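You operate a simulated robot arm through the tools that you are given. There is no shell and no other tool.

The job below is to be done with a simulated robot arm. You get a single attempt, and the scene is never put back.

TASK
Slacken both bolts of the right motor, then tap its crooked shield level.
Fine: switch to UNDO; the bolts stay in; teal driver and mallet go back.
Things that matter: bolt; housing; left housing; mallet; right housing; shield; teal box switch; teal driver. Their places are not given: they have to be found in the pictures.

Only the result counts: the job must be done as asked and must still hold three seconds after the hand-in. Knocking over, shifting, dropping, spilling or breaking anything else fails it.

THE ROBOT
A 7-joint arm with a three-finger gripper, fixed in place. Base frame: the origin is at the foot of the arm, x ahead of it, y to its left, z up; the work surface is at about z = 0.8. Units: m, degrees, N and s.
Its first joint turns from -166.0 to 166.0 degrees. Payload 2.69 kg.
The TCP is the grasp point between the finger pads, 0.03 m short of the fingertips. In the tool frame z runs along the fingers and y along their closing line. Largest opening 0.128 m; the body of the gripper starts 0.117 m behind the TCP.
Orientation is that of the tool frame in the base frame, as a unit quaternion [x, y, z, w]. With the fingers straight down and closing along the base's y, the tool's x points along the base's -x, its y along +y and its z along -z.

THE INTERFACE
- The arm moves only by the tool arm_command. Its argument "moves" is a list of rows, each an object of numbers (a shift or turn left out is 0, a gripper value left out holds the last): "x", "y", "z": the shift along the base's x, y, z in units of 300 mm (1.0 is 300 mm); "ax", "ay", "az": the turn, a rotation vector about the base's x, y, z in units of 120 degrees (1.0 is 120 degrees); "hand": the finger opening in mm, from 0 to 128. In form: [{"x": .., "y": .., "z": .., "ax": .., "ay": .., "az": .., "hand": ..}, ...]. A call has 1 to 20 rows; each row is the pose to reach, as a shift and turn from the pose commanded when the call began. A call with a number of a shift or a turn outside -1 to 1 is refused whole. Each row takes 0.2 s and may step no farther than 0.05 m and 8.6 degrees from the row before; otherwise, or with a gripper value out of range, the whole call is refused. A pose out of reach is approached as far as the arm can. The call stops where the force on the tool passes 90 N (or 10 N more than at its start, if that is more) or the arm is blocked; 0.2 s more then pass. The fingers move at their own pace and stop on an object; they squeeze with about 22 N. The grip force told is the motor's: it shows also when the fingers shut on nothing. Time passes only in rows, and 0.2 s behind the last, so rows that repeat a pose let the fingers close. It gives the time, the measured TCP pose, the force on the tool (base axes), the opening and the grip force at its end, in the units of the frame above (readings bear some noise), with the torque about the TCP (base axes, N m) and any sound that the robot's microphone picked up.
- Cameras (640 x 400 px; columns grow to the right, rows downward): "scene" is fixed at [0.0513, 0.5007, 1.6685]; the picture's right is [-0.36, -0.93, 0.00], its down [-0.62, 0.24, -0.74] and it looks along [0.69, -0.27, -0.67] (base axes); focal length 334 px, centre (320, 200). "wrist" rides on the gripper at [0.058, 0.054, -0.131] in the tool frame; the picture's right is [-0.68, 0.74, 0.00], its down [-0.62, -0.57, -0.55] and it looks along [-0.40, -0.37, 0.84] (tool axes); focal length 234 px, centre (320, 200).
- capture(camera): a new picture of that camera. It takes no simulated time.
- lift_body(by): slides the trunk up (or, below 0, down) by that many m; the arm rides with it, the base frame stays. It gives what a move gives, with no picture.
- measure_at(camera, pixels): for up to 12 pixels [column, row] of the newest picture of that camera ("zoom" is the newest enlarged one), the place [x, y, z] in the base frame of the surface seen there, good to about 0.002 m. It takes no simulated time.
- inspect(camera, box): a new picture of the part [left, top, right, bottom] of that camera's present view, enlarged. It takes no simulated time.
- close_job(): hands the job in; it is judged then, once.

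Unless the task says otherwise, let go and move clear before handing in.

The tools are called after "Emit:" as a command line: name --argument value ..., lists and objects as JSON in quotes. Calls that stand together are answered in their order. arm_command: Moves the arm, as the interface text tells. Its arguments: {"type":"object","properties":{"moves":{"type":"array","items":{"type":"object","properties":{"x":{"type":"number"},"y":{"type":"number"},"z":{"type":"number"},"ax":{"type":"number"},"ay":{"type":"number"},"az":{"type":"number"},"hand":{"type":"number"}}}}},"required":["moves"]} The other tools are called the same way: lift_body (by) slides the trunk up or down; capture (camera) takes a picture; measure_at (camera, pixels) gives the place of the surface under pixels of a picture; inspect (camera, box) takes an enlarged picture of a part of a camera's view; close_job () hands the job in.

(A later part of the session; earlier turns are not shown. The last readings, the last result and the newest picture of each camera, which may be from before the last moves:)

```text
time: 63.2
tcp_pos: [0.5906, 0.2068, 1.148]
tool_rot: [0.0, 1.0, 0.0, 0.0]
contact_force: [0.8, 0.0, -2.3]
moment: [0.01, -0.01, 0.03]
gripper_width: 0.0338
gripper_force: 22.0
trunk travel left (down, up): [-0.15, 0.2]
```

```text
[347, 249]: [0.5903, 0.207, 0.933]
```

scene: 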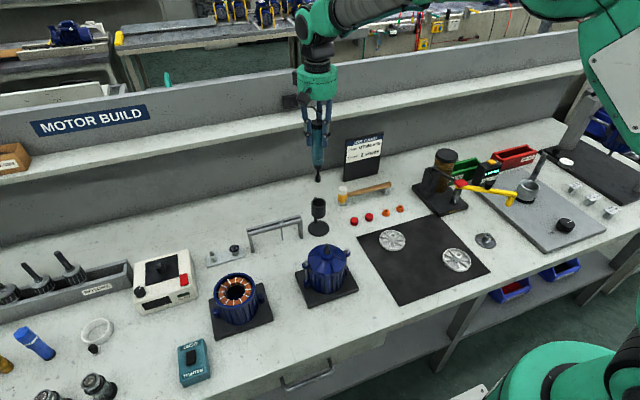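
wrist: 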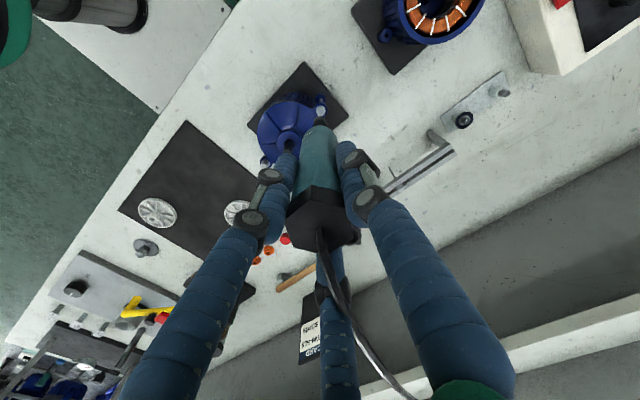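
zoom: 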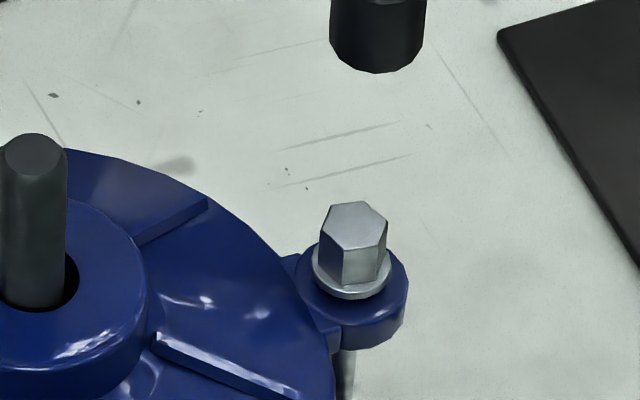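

Emit:
measure_at --camera "zoom" --pixels '[[353, 225], [325, 215], [350, 203], [383, 212], [385, 238], [352, 248], [322, 235], [340, 225], [368, 225], [378, 60], [332, 55], [425, 50]]'

```text
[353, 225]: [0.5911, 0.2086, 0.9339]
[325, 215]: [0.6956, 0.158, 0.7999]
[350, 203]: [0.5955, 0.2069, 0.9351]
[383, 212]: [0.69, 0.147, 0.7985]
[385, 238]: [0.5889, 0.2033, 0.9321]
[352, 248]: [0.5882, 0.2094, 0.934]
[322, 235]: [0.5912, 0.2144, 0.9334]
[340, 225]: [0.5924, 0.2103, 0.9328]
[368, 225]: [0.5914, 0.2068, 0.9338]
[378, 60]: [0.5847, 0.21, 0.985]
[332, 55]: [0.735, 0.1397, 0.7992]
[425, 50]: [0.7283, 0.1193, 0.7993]
```

The right bolt head centre is at about (0.591, 0.2085, 0.934). The socket sits about 1.6 mm too far toward −y, so I'll shift +1.7 mm in y and lower to just above the head.

Emit:
arm_command --moves '[{"y": 0.0057, "z": -0.05}, {"y": 0.0057, "z": -0.1}, {"y": 0.0057, "z": -0.13}]'

Emit:
inspect --camera "scene" --box '[333, 235, 357, 260]'

Emit:
inspect --camera "wrist" --box '[285, 80, 355, 150]'

```text
time: 64.0
tcp_pos: [0.5912, 0.2101, 1.1085]
tool_rot: [0.0, 1.0, -0.001, 0.001]
contact_force: [-0.8, 0.3, -2.6]
moment: [-0.02, 0.03, 0.04]
gripper_width: 0.0338
gripper_force: 21.6
trunk travel left (down, up): [-0.15, 0.2]
```

```text
16.00 times, centred on (345, 248) of scene
```

zoom: 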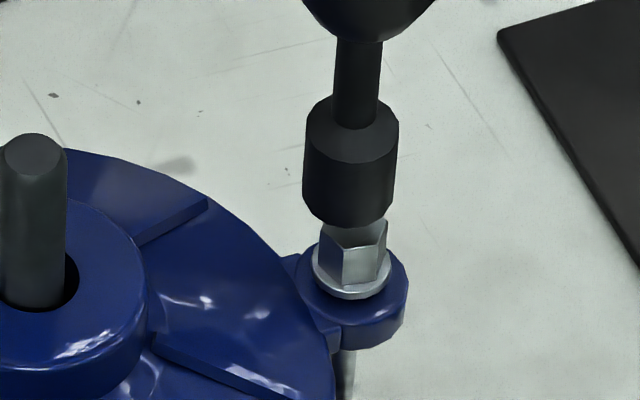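

```text
5.71 times, centred on (320, 115) of wrist
```

zoom: 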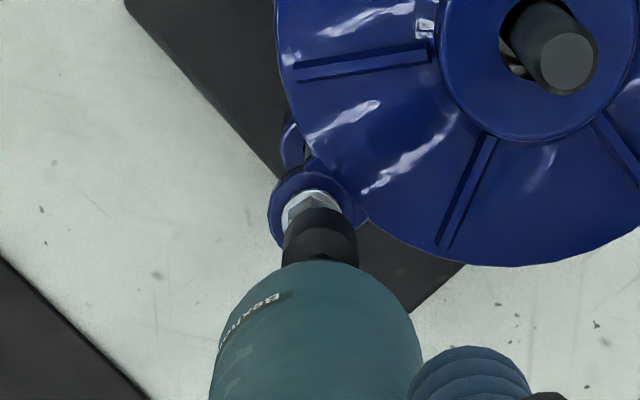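

Columns line up in the scene view, while the wrist view suggests the socket is about 1–2 mm too far in +x. I'll shift x by −1.7 mm and lower gently to contact.

Emit:
arm_command --moves '[{"x": -0.0057, "z": 0.0}, {"x": -0.0057, "z": -0.01}, {"x": -0.0057, "z": -0.018}, {"x": -0.0057, "z": -0.024}]'

Emit:
inspect --camera "scene" --box '[333, 235, 357, 260]'

```text
time: 65.0
tcp_pos: [0.59, 0.2098, 1.1035]
tool_rot: [0.0, 1.0, 0.0, 0.002]
contact_force: [0.2, 0.1, -2.6]
moment: [-0.04, 0.05, 0.02]
gripper_width: 0.0339
gripper_force: 21.7
trunk travel left (down, up): [-0.15, 0.2]
```

```text
16.00 times, centred on (345, 248) of scene
```

zoom: 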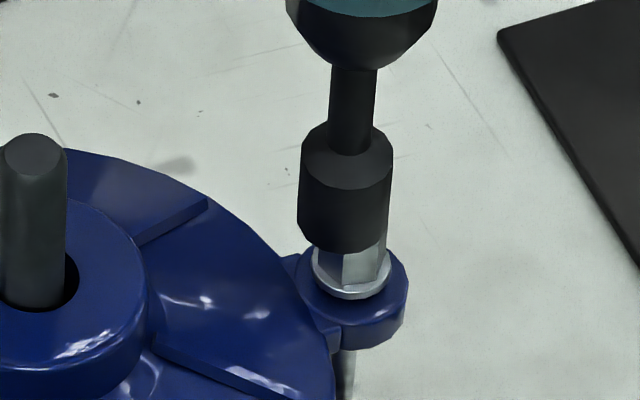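

No contact yet, and the socket now sits about 1.3 mm left of the head because the arm had not fully settled when I judged the offset. I'll back up a little, shift y by −1.3 mm, let it settle and re-check.

Emit:
arm_command --moves '[{"z": 0.01}, {"z": 0.01, "y": -0.0043}, {"z": 0.01, "y": -0.0043}, {"z": 0.01, "y": -0.0043}]'

Emit:
inspect --camera "scene" --box '[333, 235, 357, 260]'

Emit:
inspect --camera "wrist" --box '[300, 95, 340, 130]'

```text
time: 66.0
tcp_pos: [0.5899, 0.2093, 1.1054]
tool_rot: [-0.001, 1.0, 0.0, 0.001]
contact_force: [0.6, -1.1, -2.4]
moment: [0.02, 0.01, 0.04]
gripper_width: 0.0337
gripper_force: 22.0
trunk travel left (down, up): [-0.15, 0.2]
```

```text
16.00 times, centred on (345, 248) of scene
```

zoom: 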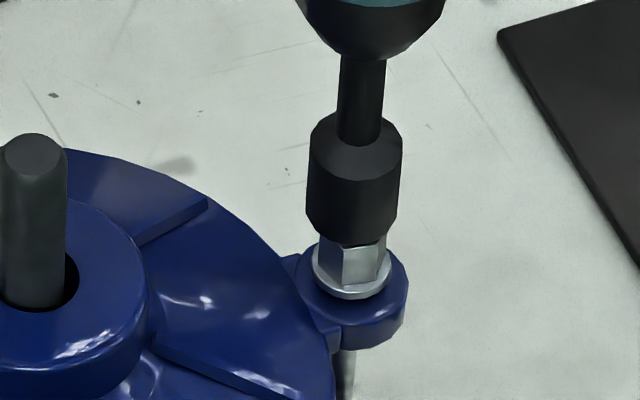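

```text
11.43 times, centred on (320, 112) of wrist
```

zoom: 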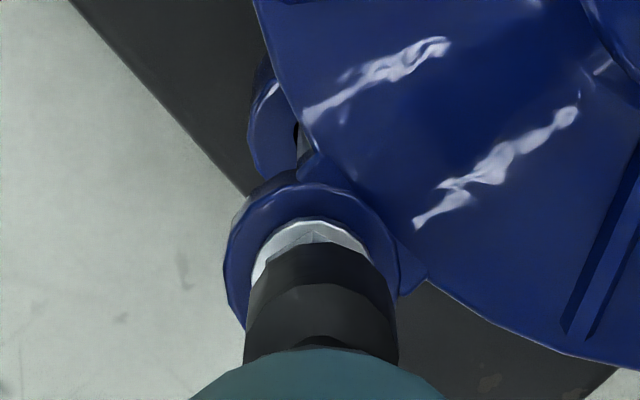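

Scene columns agree to 0.4 mm and the wrist view shows about 1 mm of offset, which together point to a small −x, +y correction. I'll apply (−1.8, +0.6) mm and settle, then check again.

Emit:
arm_command --moves '[{"x": -0.006, "y": 0.002}, {"x": -0.006, "y": 0.002}, {"x": -0.006, "y": 0.002}]'

Emit:
inspect --camera "scene" --box '[333, 235, 357, 260]'

Emit:
inspect --camera "wrist" --box '[300, 95, 340, 130]'

```text
time: 66.8
tcp_pos: [0.5875, 0.2101, 1.105]
tool_rot: [0.0, 1.0, -0.001, 0.0]
contact_force: [-0.6, 0.9, -3.3]
moment: [-0.01, -0.02, 0.03]
gripper_width: 0.0336
gripper_force: 21.2
trunk travel left (down, up): [-0.15, 0.2]
```

```text
16.00 times, centred on (345, 248) of scene
```

zoom: 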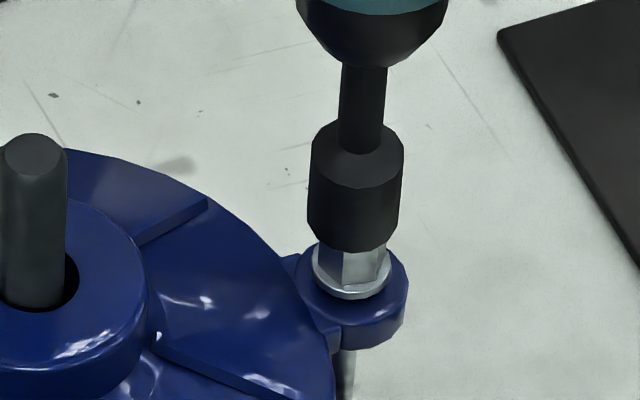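

```text
11.43 times, centred on (320, 112) of wrist
```

zoom: 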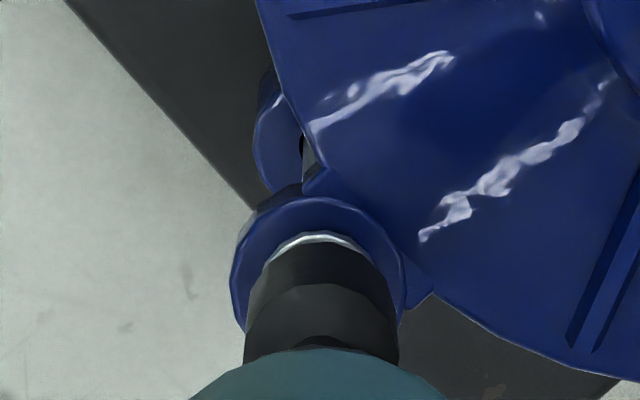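

Both views now agree within about 0.5 mm. I'll press down gently.

Emit:
arm_command --moves '[{"z": -0.006}, {"z": -0.012}, {"z": -0.017}]'

Emit:
inspect --camera "scene" --box '[333, 235, 357, 260]'

```text
time: 67.6
tcp_pos: [0.59, 0.21, 1.1025]
tool_rot: [0.0, 1.0, 0.0, 0.002]
contact_force: [-2.9, -1.2, 15.1]
moment: [-0.16, 0.42, 0.0]
gripper_width: 0.0337
gripper_force: 21.8
trunk travel left (down, up): [-0.15, 0.2]
```

```text
16.00 times, centred on (345, 248) of scene
```

zoom: 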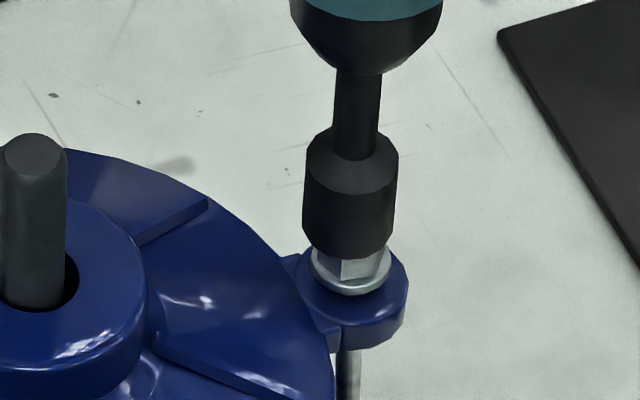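

There is about 18 N on the head and it looks slightly raised already. I'll lift off and measure this bolt.

Emit:
arm_command --moves '[{"z": 0.01}, {"z": 0.03}, {"z": 0.08}, {"z": 0.13}]'

Emit:
inspect --camera "scene" --box '[333, 240, 357, 265]'

Emit:
measure_at --camera "zoom" --pixels '[[353, 140], [353, 145], [353, 155], [340, 145], [365, 145], [353, 165], [353, 210], [390, 225], [310, 210]]'

```text
time: 68.6
tcp_pos: [0.5897, 0.2095, 1.1415]
tool_rot: [-0.001, 1.0, 0.0, 0.001]
contact_force: [-0.3, -0.1, -3.4]
moment: [-0.02, -0.03, 0.01]
gripper_width: 0.0334
gripper_force: 21.9
trunk travel left (down, up): [-0.15, 0.2]
```

```text
16.00 times, centred on (345, 252) of scene
```

zoom: 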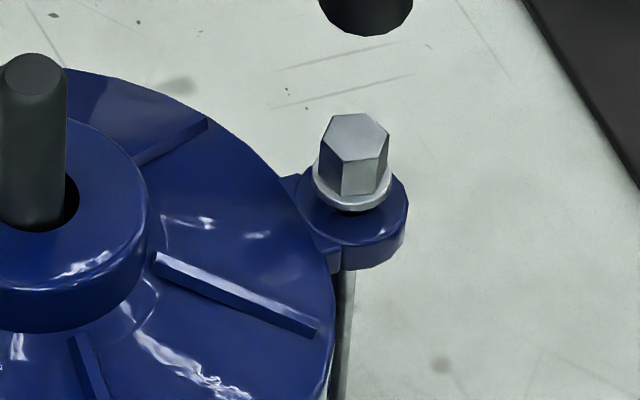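

```text
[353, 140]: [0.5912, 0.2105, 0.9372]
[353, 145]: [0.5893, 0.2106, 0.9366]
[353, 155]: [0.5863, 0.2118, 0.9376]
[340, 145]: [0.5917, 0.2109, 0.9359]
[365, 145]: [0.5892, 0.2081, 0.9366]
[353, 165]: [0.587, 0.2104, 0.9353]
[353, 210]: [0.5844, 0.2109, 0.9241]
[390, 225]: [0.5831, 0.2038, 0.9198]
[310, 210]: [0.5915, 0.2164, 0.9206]
```

The right bolt has risen about 3–4 mm and a gap shows beneath its flange at zoom (355,212). I'll compare with the left bolt at the same zoom.

Emit:
inspect --camera "scene" --box '[297, 255, 317, 275]'

Emit:
measure_at --camera "zoom" --pixels '[[297, 135], [297, 145], [285, 140], [310, 140], [297, 155], [300, 205], [300, 225], [260, 205], [345, 200], [300, 250]]'

Emit:
inspect --camera "wrist" --box '[240, 20, 400, 140]'

```text
16.00 times, centred on (307, 265) of scene
```

zoom: 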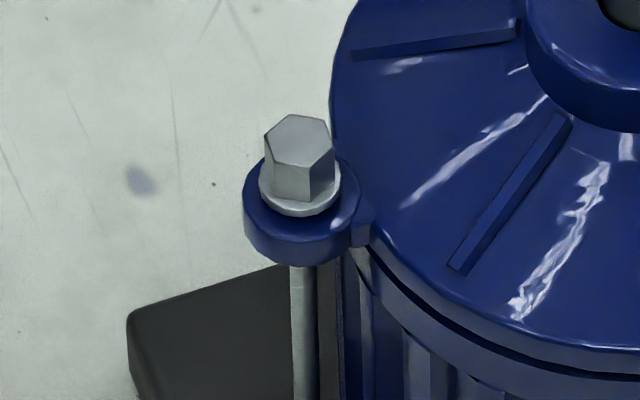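

```text
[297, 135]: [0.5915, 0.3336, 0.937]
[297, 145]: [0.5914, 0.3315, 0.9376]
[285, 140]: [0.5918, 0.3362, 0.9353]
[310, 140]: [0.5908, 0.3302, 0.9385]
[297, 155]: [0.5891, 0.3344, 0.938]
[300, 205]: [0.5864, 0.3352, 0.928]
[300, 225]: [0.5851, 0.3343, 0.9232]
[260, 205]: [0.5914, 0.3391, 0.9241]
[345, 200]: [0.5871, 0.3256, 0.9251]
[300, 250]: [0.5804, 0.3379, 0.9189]
```

```text
3.33 times, centred on (320, 80) of wrist
```

zoom: 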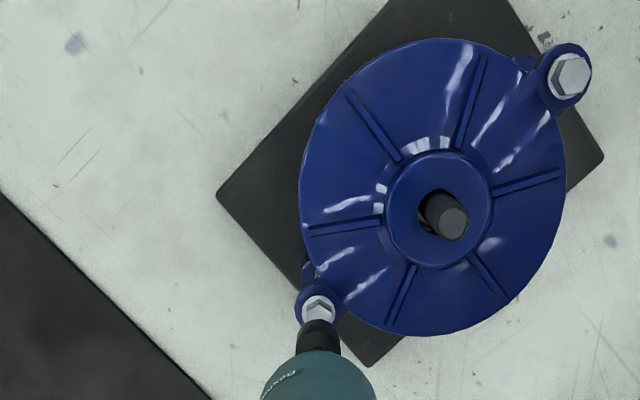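

Both bolts are out about 3 mm with their flanges clear of the ears, and both are still in. Now I'll carry the driver back above its stand.

Emit:
arm_command --moves '[{"z": 0.1}, {"z": 0.2, "x": 0.04}, {"z": 0.22, "x": 0.15}, {"z": 0.22, "x": 0.28}, {"z": 0.22, "x": 0.41}, {"z": 0.22, "x": 0.54}, {"z": 0.22, "x": 0.66, "y": 0.004}, {"z": 0.22, "x": 0.736, "y": 0.004}, {"z": 0.22, "x": 0.736, "y": 0.004}, {"z": 0.22, "x": 0.736, "y": 0.004}, {"z": 0.22, "x": 0.736, "y": 0.004}]'

Emit:
capture --camera "wrist"

Emit:
inspect --camera "scene" --box '[280, 140, 360, 240]'

```text
time: 71.0
tcp_pos: [0.8126, 0.2095, 1.2065]
tool_rot: [0.0, 1.0, -0.001, -0.001]
contact_force: [-0.4, -0.1, -2.8]
moment: [-0.02, 0.01, 0.02]
gripper_width: 0.0337
gripper_force: 21.6
trunk travel left (down, up): [-0.15, 0.2]
```

```text
taken
```

wrist: 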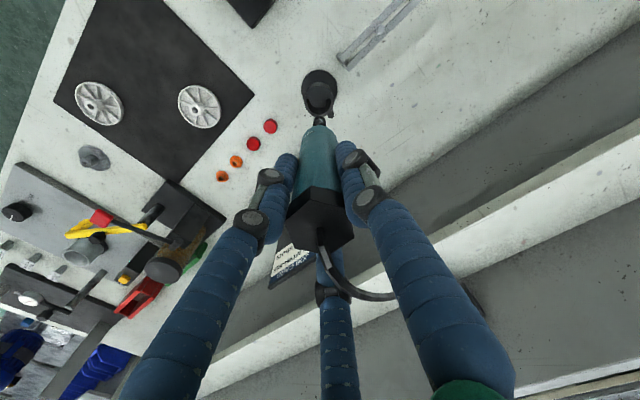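

```text
4.00 times, centred on (320, 190) of scene
```

zoom: 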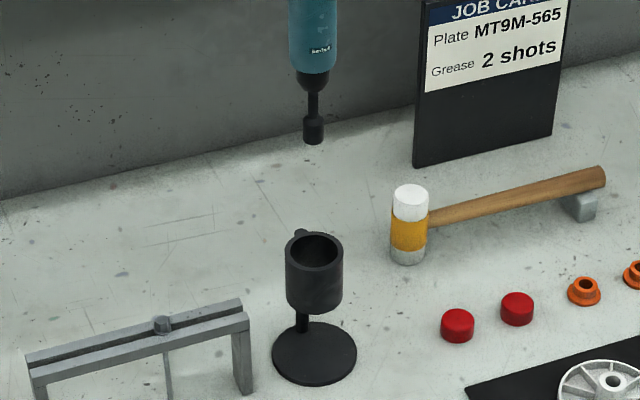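

Emit:
measure_at --camera "zoom" --pixels '[[288, 253], [341, 254], [314, 234], [314, 271], [296, 240], [333, 266], [313, 130], [304, 130], [322, 130], [313, 140], [301, 232]]'

Emit:
inspect --camera "wrist" --box '[290, 60, 350, 130]'

```text
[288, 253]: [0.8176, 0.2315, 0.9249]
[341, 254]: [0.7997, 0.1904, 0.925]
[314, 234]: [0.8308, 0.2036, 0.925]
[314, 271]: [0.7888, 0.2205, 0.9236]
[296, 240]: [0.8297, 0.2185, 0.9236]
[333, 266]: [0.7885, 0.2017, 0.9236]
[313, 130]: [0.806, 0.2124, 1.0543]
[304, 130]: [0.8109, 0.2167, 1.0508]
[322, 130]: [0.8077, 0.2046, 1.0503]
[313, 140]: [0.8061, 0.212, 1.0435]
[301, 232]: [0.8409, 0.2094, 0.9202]
```

```text
5.71 times, centred on (320, 95) of wrist
```

zoom: 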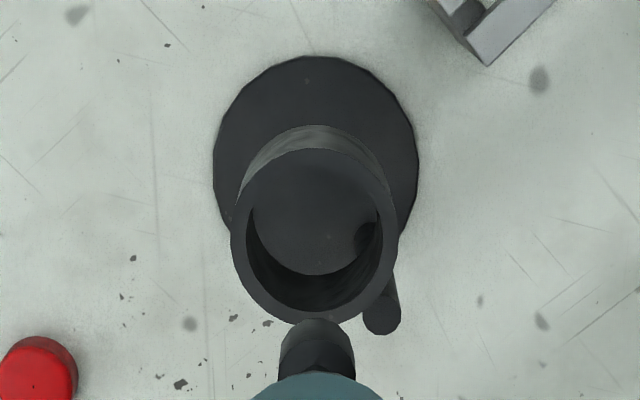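

The collar centre is at (0.809, 0.211) and the socket about 2.5 mm too far in +x. I'll correct that and lower to just above the collar.

Emit:
arm_command --moves '[{"x": -0.0083, "y": 0.001, "z": -0.08}, {"x": -0.0083, "y": 0.001, "z": -0.18}, {"x": -0.0083, "y": 0.001, "z": -0.28}, {"x": -0.0083, "y": 0.001, "z": -0.34}, {"x": -0.0083, "y": 0.001, "z": -0.34}]'

Emit:
inspect --camera "scene" --box '[295, 180, 340, 220]'

Emit:
inspect --camera "wrist" --box '[290, 60, 350, 130]'

```text
time: 72.2
tcp_pos: [0.8072, 0.2135, 1.1028]
tool_rot: [0.001, 1.0, 0.0, 0.001]
contact_force: [0.9, -0.2, -2.7]
moment: [0.03, 0.03, 0.02]
gripper_width: 0.0337
gripper_force: 22.2
trunk travel left (down, up): [-0.15, 0.2]
```

```text
10.00 times, centred on (318, 200) of scene
```

zoom: 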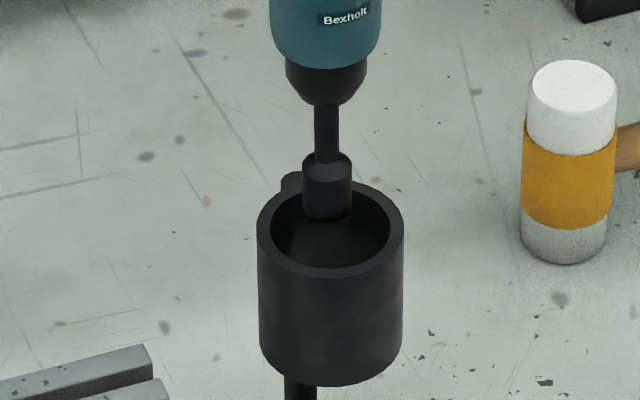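

```text
5.71 times, centred on (320, 95) of wrist
```

zoom: 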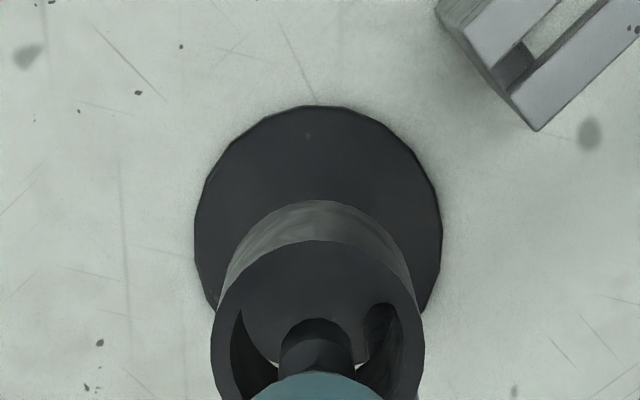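

Socket is inside the collar mouth within about 1–2 mm. I'll nudge (+1.3, −1.3) mm and lower it in gently.

Emit:
arm_command --moves '[{"x": 0.0043, "y": -0.0043}, {"x": 0.0043, "y": -0.0043, "z": -0.05}, {"x": 0.0043, "y": -0.0043, "z": -0.1}, {"x": 0.0043, "y": -0.0043, "z": -0.15}, {"x": 0.0043, "y": -0.0043, "z": -0.18}, {"x": 0.0043, "y": -0.0043, "z": -0.18}]'

Emit:
inspect --camera "scene" --box '[290, 160, 345, 240]'

Emit:
inspect --camera "wrist" --box '[280, 60, 360, 160]'

```text
time: 73.6
tcp_pos: [0.809, 0.2099, 1.0502]
tool_rot: [0.001, 1.0, 0.0, 0.0]
contact_force: [0.2, 0.2, -3.9]
moment: [0.0, -0.01, -0.02]
gripper_width: 0.0341
gripper_force: 21.8
trunk travel left (down, up): [-0.15, 0.2]
```

```text
5.00 times, centred on (318, 200) of scene
```

zoom: 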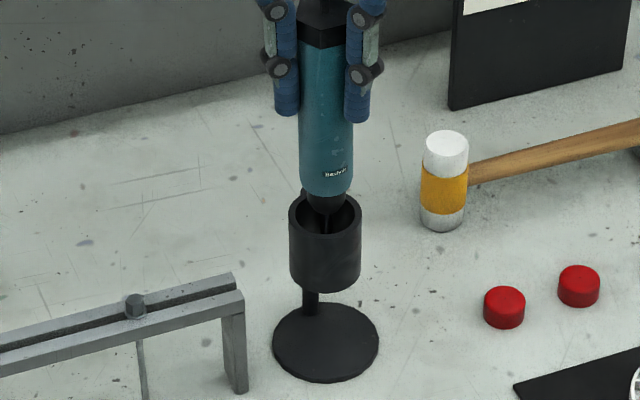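

```text
4.00 times, centred on (320, 110) of wrist
```

zoom: 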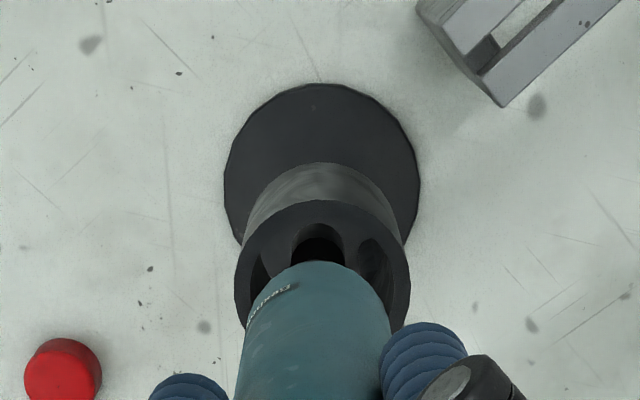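

Body and collar are concentric in the scene view (both at column 325) and within 1 mm in the wrist view. I'll continue down slowly toward the seat at TCP z≈0.973.

Emit:
arm_command --moves '[{"x": 0.0023, "z": -0.03}, {"x": 0.0023, "z": -0.07}, {"x": 0.0023, "z": -0.11}, {"x": 0.0023, "z": -0.15}, {"x": 0.0023, "z": -0.19}, {"x": 0.0023, "z": -0.22}, {"x": 0.0023, "z": -0.24}]'

Emit:
inspect --camera "scene" --box '[290, 160, 345, 240]'

```text
time: 75.2
tcp_pos: [0.8105, 0.2094, 0.9769]
tool_rot: [-0.001, 1.0, -0.001, 0.0]
contact_force: [0.2, 0.2, -1.9]
moment: [-0.02, 0.0, -0.02]
gripper_width: 0.0339
gripper_force: 22.3
trunk travel left (down, up): [-0.15, 0.2]
```

```text
5.00 times, centred on (318, 200) of scene
```

zoom: 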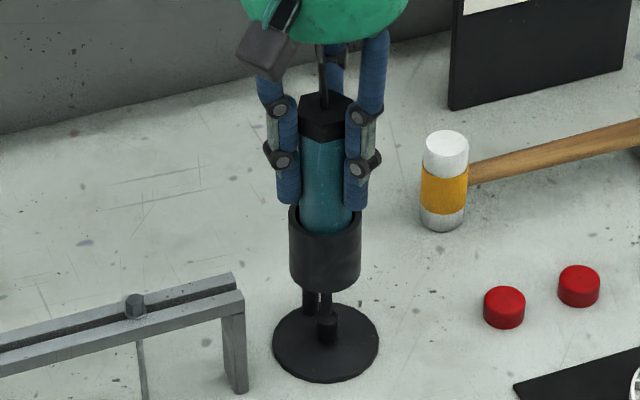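

The socket is almost down on the stand base. I'll lower the last few millimetres until there is contact.

Emit:
arm_command --moves '[{"z": -0.006}, {"z": -0.012}, {"z": -0.016}]'

```text
time: 76.0
tcp_pos: [0.8091, 0.2093, 0.9732]
tool_rot: [-0.001, 1.0, 0.0, 0.0]
contact_force: [-0.4, -0.1, -2.5]
moment: [0.01, 0.01, 0.0]
gripper_width: 0.0338
gripper_force: 21.7
trunk travel left (down, up): [-0.15, 0.2]
```

Emit:
arm_command --moves '[{"z": -0.004}, {"z": -0.008}, {"z": -0.008}]'

```text
time: 76.8
tcp_pos: [0.8089, 0.2102, 0.9718]
tool_rot: [0.0, 1.0, 0.0, 0.002]
contact_force: [-1.2, 0.8, 13.5]
moment: [0.26, 0.2, -0.05]
gripper_width: 0.0343
gripper_force: 22.6
trunk travel left (down, up): [-0.15, 0.2]
```

It has seated (about 16 N up). I'll relieve by about 1 mm and open the fingers gradually.

Emit:
arm_command --moves '[{"z": 0.004}, {"z": 0.004, "hand": 40}, {"z": 0.004, "hand": 50}, {"z": 0.004, "hand": 70}, {"z": 0.004, "hand": 90}, {"z": 0.004, "hand": 90}]'

Emit:
inspect --camera "scene" --box '[290, 150, 345, 240]'

Emit:
capture --camera "wrist"

```text
time: 78.2
tcp_pos: [0.81, 0.2101, 0.9715]
tool_rot: [0.0, 1.0, -0.001, 0.0]
contact_force: [1.0, 0.2, 0.4]
moment: [0.0, 0.01, 0.03]
gripper_width: 0.0902
gripper_force: 0.0
trunk travel left (down, up): [-0.15, 0.2]
```

```text
4.44 times, centred on (318, 195) of scene
```

zoom: 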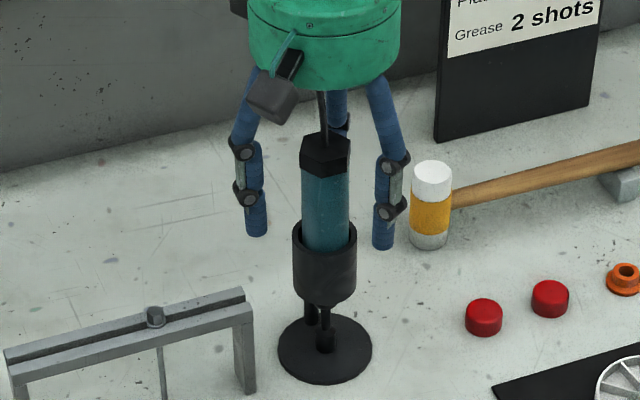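

```text
taken
```

wrist: 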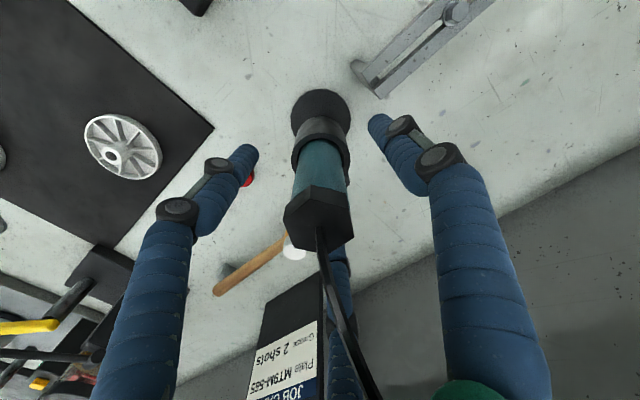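

The driver stands upright in its collar as before. I'll lift straight up, then move to look at the mallet.

Emit:
arm_command --moves '[{"z": 0.1}, {"z": 0.25}, {"z": 0.4}, {"z": 0.55}, {"z": 0.7}, {"z": 0.7, "x": -0.12, "y": -0.06}, {"z": 0.7, "x": -0.24, "y": -0.14}, {"z": 0.7, "x": -0.24, "y": -0.14}]'

Emit:
capture --camera "wrist"

Emit:
capture --camera "scene"

```text
time: 80.0
tcp_pos: [0.7354, 0.1668, 1.1853]
tool_rot: [0.0, 1.0, 0.0, 0.001]
contact_force: [-0.5, -0.7, 0.5]
moment: [0.03, -0.04, 0.02]
gripper_width: 0.0901
gripper_force: 0.1
trunk travel left (down, up): [-0.15, 0.2]
```

```text
taken
```

wrist: 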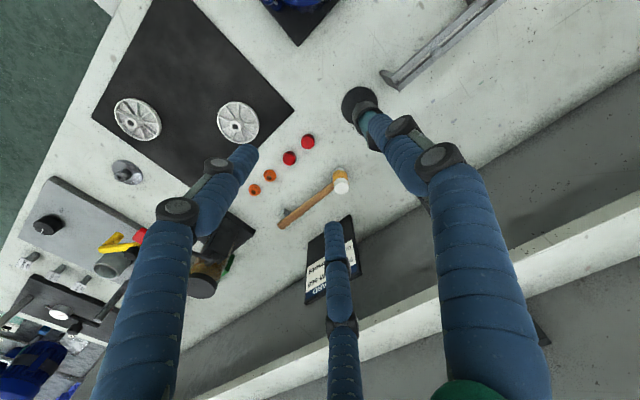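

```text
taken
```

scene: 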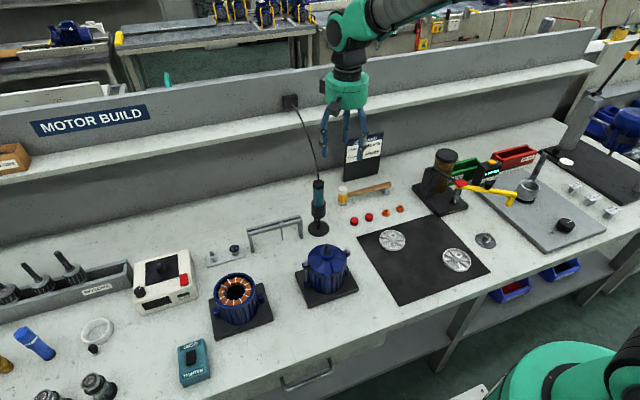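

Emit:
inspect --camera "wrist" --box '[260, 150, 370, 240]'

Emit:
measure_at --camera "zoom" --pixels '[[437, 195], [437, 180], [420, 130], [410, 150], [360, 185], [320, 215], [280, 245], [230, 285], [180, 320], [195, 290], [150, 345], [415, 110]]'

Emit:
inspect --camera "scene" --box '[330, 170, 400, 215]'

```text
4.44 times, centred on (315, 195) of wrist
```

zoom: 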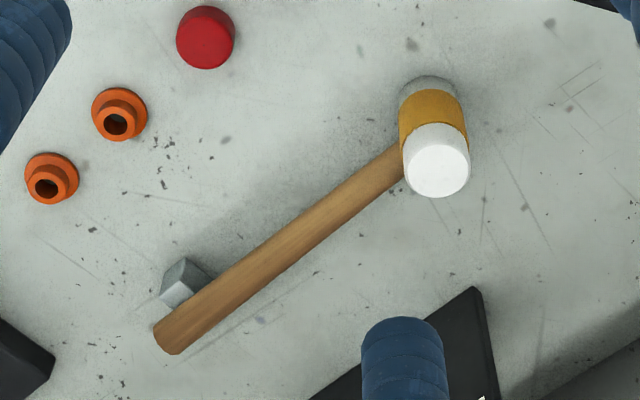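

```text
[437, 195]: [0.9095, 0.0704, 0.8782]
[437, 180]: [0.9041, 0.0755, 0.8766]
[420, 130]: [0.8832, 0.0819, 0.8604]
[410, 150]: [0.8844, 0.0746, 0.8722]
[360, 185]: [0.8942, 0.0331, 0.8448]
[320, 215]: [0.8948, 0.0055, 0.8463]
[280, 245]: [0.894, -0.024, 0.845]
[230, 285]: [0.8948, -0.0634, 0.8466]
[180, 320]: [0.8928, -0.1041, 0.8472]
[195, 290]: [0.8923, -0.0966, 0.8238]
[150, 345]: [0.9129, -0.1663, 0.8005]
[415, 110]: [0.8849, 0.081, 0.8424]
```

```text
8.89 times, centred on (365, 192) of scene
```

zoom: 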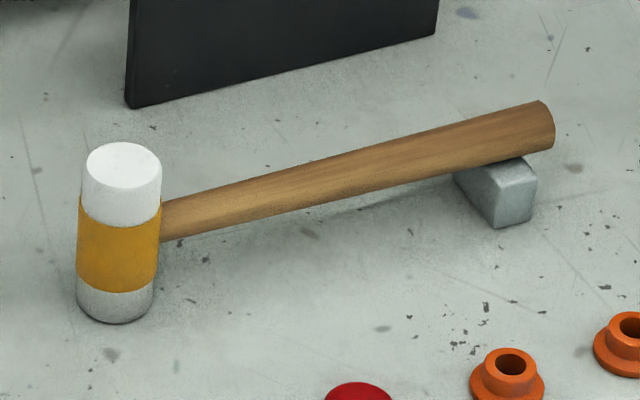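

The mallet stands on its head (vertical axis, z=0.80–0.878, near (0.90, 0.076)) with the handle toward −y resting on a grey block. Gripping the head itself from above gives a torque-free tap, so I'll measure the head's centre precisely.

Emit:
measure_at --camera "zoom" --pixels '[[124, 167], [90, 165], [158, 167], [124, 148], [124, 186], [120, 250], [80, 250], [155, 250], [118, 320], [500, 190], [520, 130], [200, 215]]'

Emit:
inspect --camera "wrist" --box '[315, 155, 365, 205]'

```text
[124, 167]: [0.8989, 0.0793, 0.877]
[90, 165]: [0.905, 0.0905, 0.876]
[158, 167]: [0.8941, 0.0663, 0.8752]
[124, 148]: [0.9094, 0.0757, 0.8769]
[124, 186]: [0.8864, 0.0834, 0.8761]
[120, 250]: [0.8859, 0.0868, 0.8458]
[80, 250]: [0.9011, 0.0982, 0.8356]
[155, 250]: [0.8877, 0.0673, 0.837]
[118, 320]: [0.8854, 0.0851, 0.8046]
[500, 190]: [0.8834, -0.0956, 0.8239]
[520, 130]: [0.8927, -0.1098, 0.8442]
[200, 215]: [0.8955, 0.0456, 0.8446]
```

```text
8.00 times, centred on (340, 180) of wrist
```

zoom: 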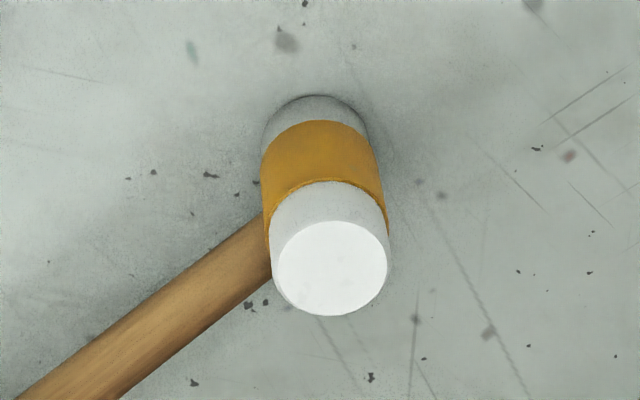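

Emit:
measure_at --camera "zoom" --pixels '[[332, 268], [280, 268], [384, 268], [332, 225], [332, 312], [320, 150], [265, 150], [375, 150], [240, 260], [100, 350]]'

```text
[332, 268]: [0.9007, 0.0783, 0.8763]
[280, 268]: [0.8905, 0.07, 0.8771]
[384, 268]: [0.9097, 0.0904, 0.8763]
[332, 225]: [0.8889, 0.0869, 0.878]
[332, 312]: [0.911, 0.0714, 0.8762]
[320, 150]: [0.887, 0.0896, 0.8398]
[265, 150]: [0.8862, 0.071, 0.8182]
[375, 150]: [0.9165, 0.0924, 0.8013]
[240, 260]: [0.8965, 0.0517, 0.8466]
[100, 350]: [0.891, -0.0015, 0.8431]
```

The head centre is at (0.8995, 0.079), radius about 14 mm. I'll check the job card and shelf clearances near it.

Emit:
measure_at --camera "scene" --pixels '[[347, 142], [382, 134], [345, 180], [380, 175], [365, 160], [250, 140], [420, 105], [400, 118], [260, 232], [290, 222], [250, 250], [300, 238]]'

Emit:
inspect --camera "scene" --box '[330, 80, 440, 200]'

```text
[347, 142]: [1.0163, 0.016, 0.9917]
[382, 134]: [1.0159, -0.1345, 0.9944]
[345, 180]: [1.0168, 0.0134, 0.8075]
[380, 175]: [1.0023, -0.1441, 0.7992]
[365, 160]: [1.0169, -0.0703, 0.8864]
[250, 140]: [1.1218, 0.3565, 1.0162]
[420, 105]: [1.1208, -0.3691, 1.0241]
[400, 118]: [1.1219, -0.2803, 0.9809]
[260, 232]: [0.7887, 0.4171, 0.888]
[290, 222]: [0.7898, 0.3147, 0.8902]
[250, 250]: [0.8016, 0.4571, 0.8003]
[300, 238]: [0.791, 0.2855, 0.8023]
```

```text
3.33 times, centred on (385, 140) of scene
```

zoom: 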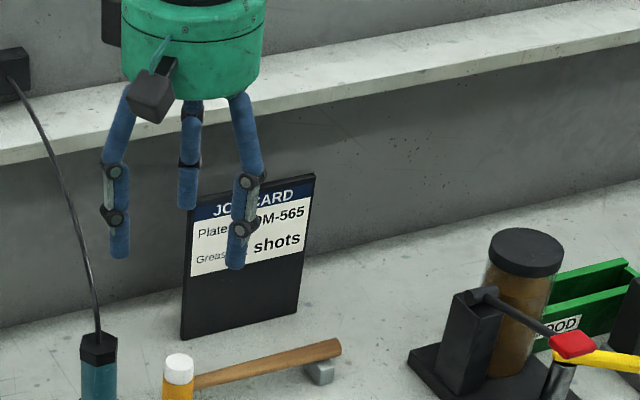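

The card (x≈1.016) and wall leave ample room, and the puller frame tops out at z≈0.89. I'll turn the hand −90° so the fingers close along x, and go above the mallet head.

Emit:
arm_command --moves '[{"x": 0.05, "y": -0.027, "z": -0.03, "az": -0.0682, "hand": 64}, {"x": 0.1, "y": -0.053, "z": -0.06, "az": -0.1364}, {"x": 0.15, "y": -0.08, "z": -0.09, "az": -0.2045}, {"x": 0.2, "y": -0.107, "z": -0.12, "az": -0.2727}, {"x": 0.25, "y": -0.133, "z": -0.15, "az": -0.3409}, {"x": 0.3, "y": -0.16, "z": -0.18, "az": -0.4091}, {"x": 0.35, "y": -0.187, "z": -0.21, "az": -0.4773}, {"x": 0.4, "y": -0.213, "z": -0.24, "az": -0.5455}, {"x": 0.45, "y": -0.24, "z": -0.27, "az": -0.6136}, {"x": 0.5, "y": -0.267, "z": -0.3, "az": -0.6818}, {"x": 0.547, "y": -0.293, "z": -0.333, "az": -0.75}, {"x": 0.547, "y": -0.293, "z": -0.333, "az": -0.75}, {"x": 0.547, "y": -0.293, "z": -0.333, "az": -0.75}]'

Emit:
capture --camera "wrist"

Emit:
capture --camera "scene"

```text
time: 82.8
tcp_pos: [0.9016, 0.0804, 1.0815]
tool_rot: [0.707, 0.707, -0.001, 0.0]
contact_force: [0.4, 0.0, -0.2]
moment: [0.01, -0.04, 0.0]
gripper_width: 0.0642
gripper_force: 0.0
trunk travel left (down, up): [-0.15, 0.2]
```

```text
taken
```

wrist: 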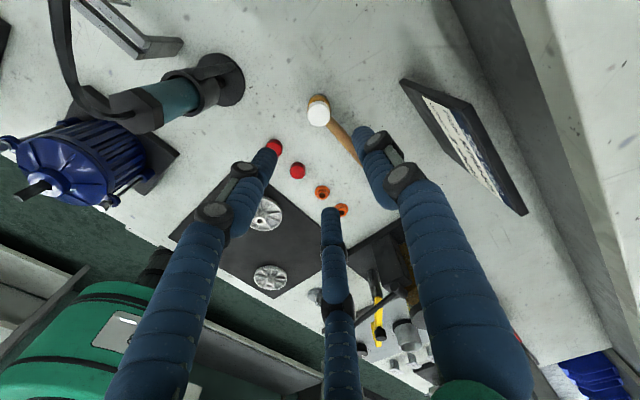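

```text
taken
```

scene: 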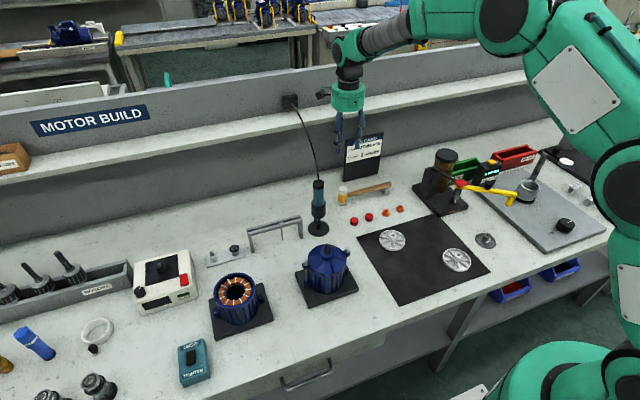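

The hand is above the mallet head. I'll measure the head's top from this pose to check centring.

Emit:
inspect --camera "wrist" --box '[290, 80, 350, 150]'

Emit:
measure_at --camera "wrist" --pixels '[[318, 115], [309, 114], [328, 114], [318, 106], [318, 123]]'

Emit:
arm_command --moves '[{"z": 0.0}, {"z": 0.0}]'

```text
5.71 times, centred on (320, 115) of wrist
```

zoom: 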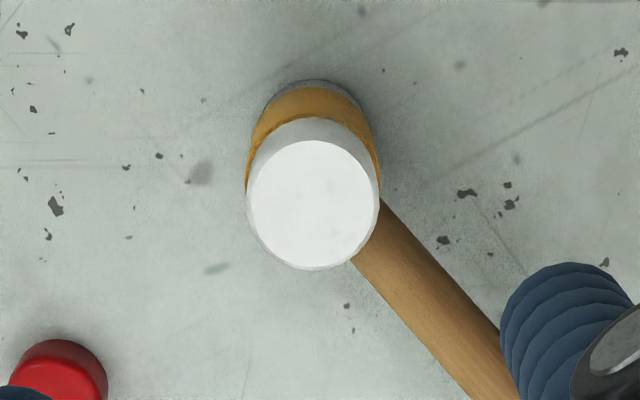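

```text
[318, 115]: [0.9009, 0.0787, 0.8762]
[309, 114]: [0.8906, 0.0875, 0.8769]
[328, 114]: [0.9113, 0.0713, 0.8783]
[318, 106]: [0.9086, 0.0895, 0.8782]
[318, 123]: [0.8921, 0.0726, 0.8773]
```

```text
time: 83.4
tcp_pos: [0.9025, 0.0792, 1.0827]
tool_rot: [0.707, 0.707, -0.001, 0.001]
contact_force: [-0.3, 0.4, 0.0]
moment: [-0.02, 0.01, 0.01]
gripper_width: 0.0639
gripper_force: 0.0
trunk travel left (down, up): [-0.15, 0.2]
```

The head is about 1.5–2 mm toward −x from the tool axis. I'll correct that and descend around the head to TCP z≈0.86 (tips at 0.83).

Emit:
arm_command --moves '[{"x": -0.006, "y": 0.0017, "z": -0.13}, {"x": -0.006, "y": 0.0017, "z": -0.27}, {"x": -0.006, "y": 0.0017, "z": -0.41}, {"x": -0.006, "y": 0.0017, "z": -0.53}, {"x": -0.006, "y": 0.0017, "z": -0.6}, {"x": -0.006, "y": 0.0017, "z": -0.6}]'

Emit:
inspect --camera "scene" --box '[300, 130, 400, 220]'

Emit:
capture --camera "wrist"

```text
time: 84.8
tcp_pos: [0.9001, 0.0813, 0.9026]
tool_rot: [0.708, 0.707, 0.0, 0.001]
contact_force: [-0.1, -0.2, 0.0]
moment: [-0.03, 0.01, -0.01]
gripper_width: 0.0638
gripper_force: 0.1
trunk travel left (down, up): [-0.15, 0.2]
```

```text
4.44 times, centred on (350, 175) of scene
```

zoom: 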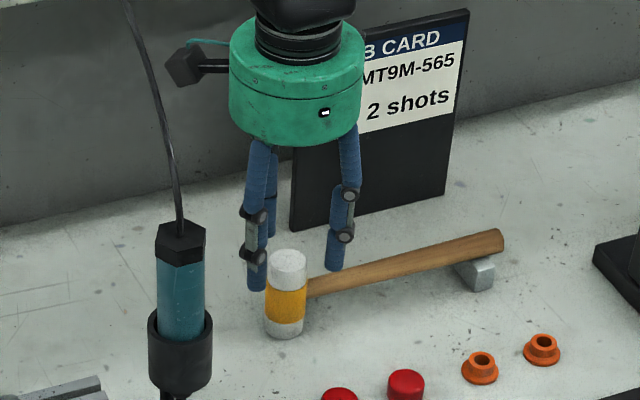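

```text
taken
```

wrist: 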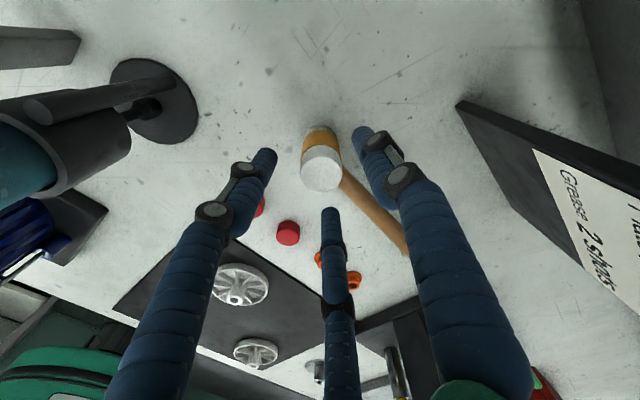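

The fingers straddle the head cleanly with the handle leading off to −y. I'll lower the last 42 mm and check again.

Emit:
arm_command --moves '[{"y": -0.003, "z": -0.05}, {"y": -0.003, "z": -0.1}, {"y": -0.003, "z": -0.142}, {"y": -0.003, "z": -0.142}]'

Emit:
inspect --camera "scene" --box '[310, 150, 400, 220]'

Emit:
inspect --camera "wrist" --box '[220, 80, 420, 260]'

```text
time: 85.8
tcp_pos: [0.8993, 0.0785, 0.8597]
tool_rot: [0.708, 0.707, 0.0, 0.0]
contact_force: [0.2, 0.7, -0.7]
moment: [0.0, 0.05, 0.02]
gripper_width: 0.064
gripper_force: 0.1
trunk travel left (down, up): [-0.15, 0.2]
```

```text
5.71 times, centred on (355, 185) of scene
```

zoom: 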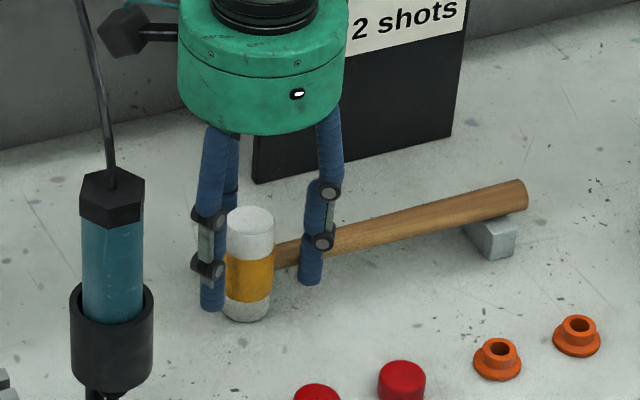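

```text
2.22 times, centred on (320, 170) of wrist
```

zoom: 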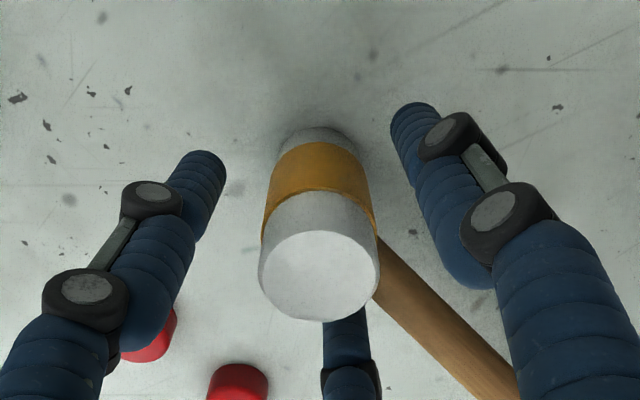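

The lower-right finger would close beside the handle root, so I'll turn the hand another −20° to keep the handle clear between fingers, then close.

Emit:
arm_command --moves '[{"az": -0.0556}, {"az": -0.1111}, {"az": -0.1667}, {"az": -0.1667}, {"az": -0.1667, "hand": 45}, {"az": -0.1667, "hand": 36}]'

Emit:
inspect --camera "wrist" --box '[220, 80, 420, 260]'

Emit:
inspect --camera "scene" --box '[310, 150, 400, 220]'

```text
time: 87.2
tcp_pos: [0.8998, 0.0786, 0.8591]
tool_rot: [0.819, 0.574, 0.0, 0.001]
contact_force: [0.1, 0.3, -0.8]
moment: [0.0, -0.01, -0.01]
gripper_width: 0.0359
gripper_force: 0.1
trunk travel left (down, up): [-0.15, 0.2]
```

```text
2.22 times, centred on (320, 170) of wrist
```

zoom: 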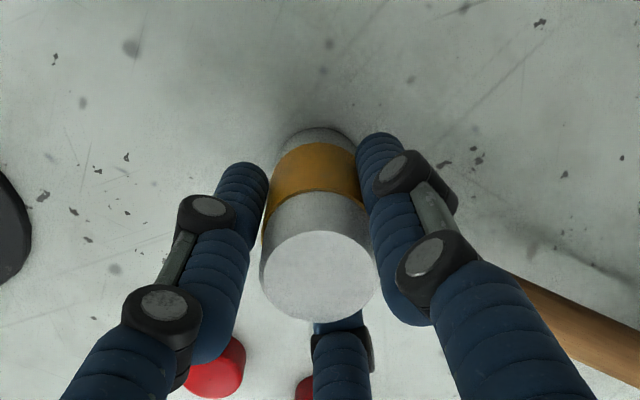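

```text
5.71 times, centred on (355, 185) of scene
```

zoom: 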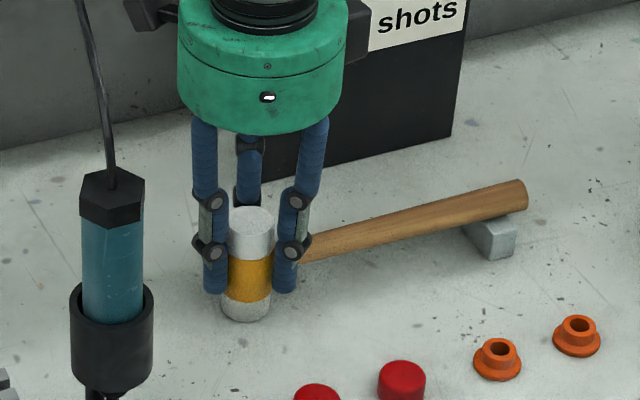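

The fingers are snug around the head with the handle free. I'll close fully.

Emit:
arm_command --moves '[{"hand": 28}, {"hand": 15}, {"hand": 10}, {"hand": 10}]'

Emit:
inspect --camera "scene" --box '[310, 150, 400, 220]'

```text
time: 88.2
tcp_pos: [0.8984, 0.0785, 0.8592]
tool_rot: [0.819, 0.573, -0.001, 0.001]
contact_force: [-0.5, 0.6, 0.3]
moment: [0.1, -0.03, -0.02]
gripper_width: 0.0326
gripper_force: 22.4
trunk travel left (down, up): [-0.15, 0.2]
```

```text
5.71 times, centred on (355, 185) of scene
```

zoom: 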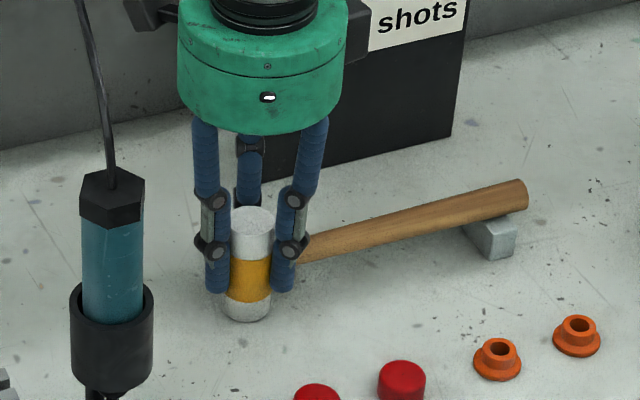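

The head is gripped at 32.6 mm. I'll lift a little and check that the mallet stays level.

Emit:
arm_command --moves '[{"z": 0.02}, {"z": 0.05}, {"z": 0.1}, {"z": 0.15}, {"z": 0.2}]'

Emit:
inspect --camera "scene" --box '[310, 130, 410, 220]'

```text
time: 89.4
tcp_pos: [0.8991, 0.081, 0.9201]
tool_rot: [0.819, 0.573, -0.001, 0.0]
contact_force: [0.1, 1.1, -4.1]
moment: [0.07, 0.01, -0.02]
gripper_width: 0.0329
gripper_force: 22.0
trunk travel left (down, up): [-0.15, 0.2]
```

```text
4.44 times, centred on (360, 175) of scene
```

zoom: 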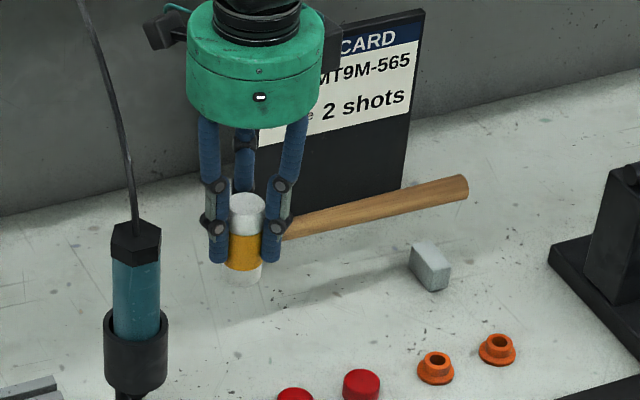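

The mallet hangs level, about 4 N, and the rest block stayed in place. I'll lift it well clear and move back toward the arm, away from the driver's cable.

Emit:
arm_command --moves '[{"z": 0.15}, {"z": 0.3}, {"z": 0.45}, {"z": 0.6}, {"z": 0.75}, {"z": 0.75, "x": -0.12}, {"z": 0.75, "x": -0.25}, {"z": 0.75, "x": -0.38}, {"z": 0.75, "x": -0.51}, {"z": 0.75, "x": -0.64}, {"z": 0.75, "x": -0.7}, {"z": 0.75, "x": -0.7}]'

Emit:
capture --camera "scene"

```text
time: 92.0
tcp_pos: [0.6899, 0.0783, 1.1423]
tool_rot: [0.819, 0.574, -0.002, 0.0]
contact_force: [-0.1, -0.2, -2.2]
moment: [0.08, 0.0, 0.0]
gripper_width: 0.0329
gripper_force: 22.0
trunk travel left (down, up): [-0.15, 0.2]
```

```text
taken
```

scene: 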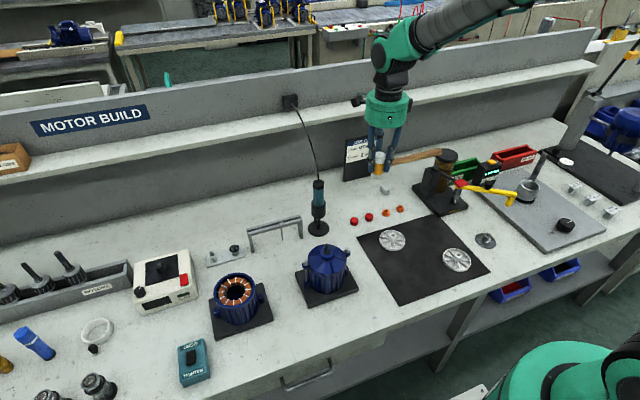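

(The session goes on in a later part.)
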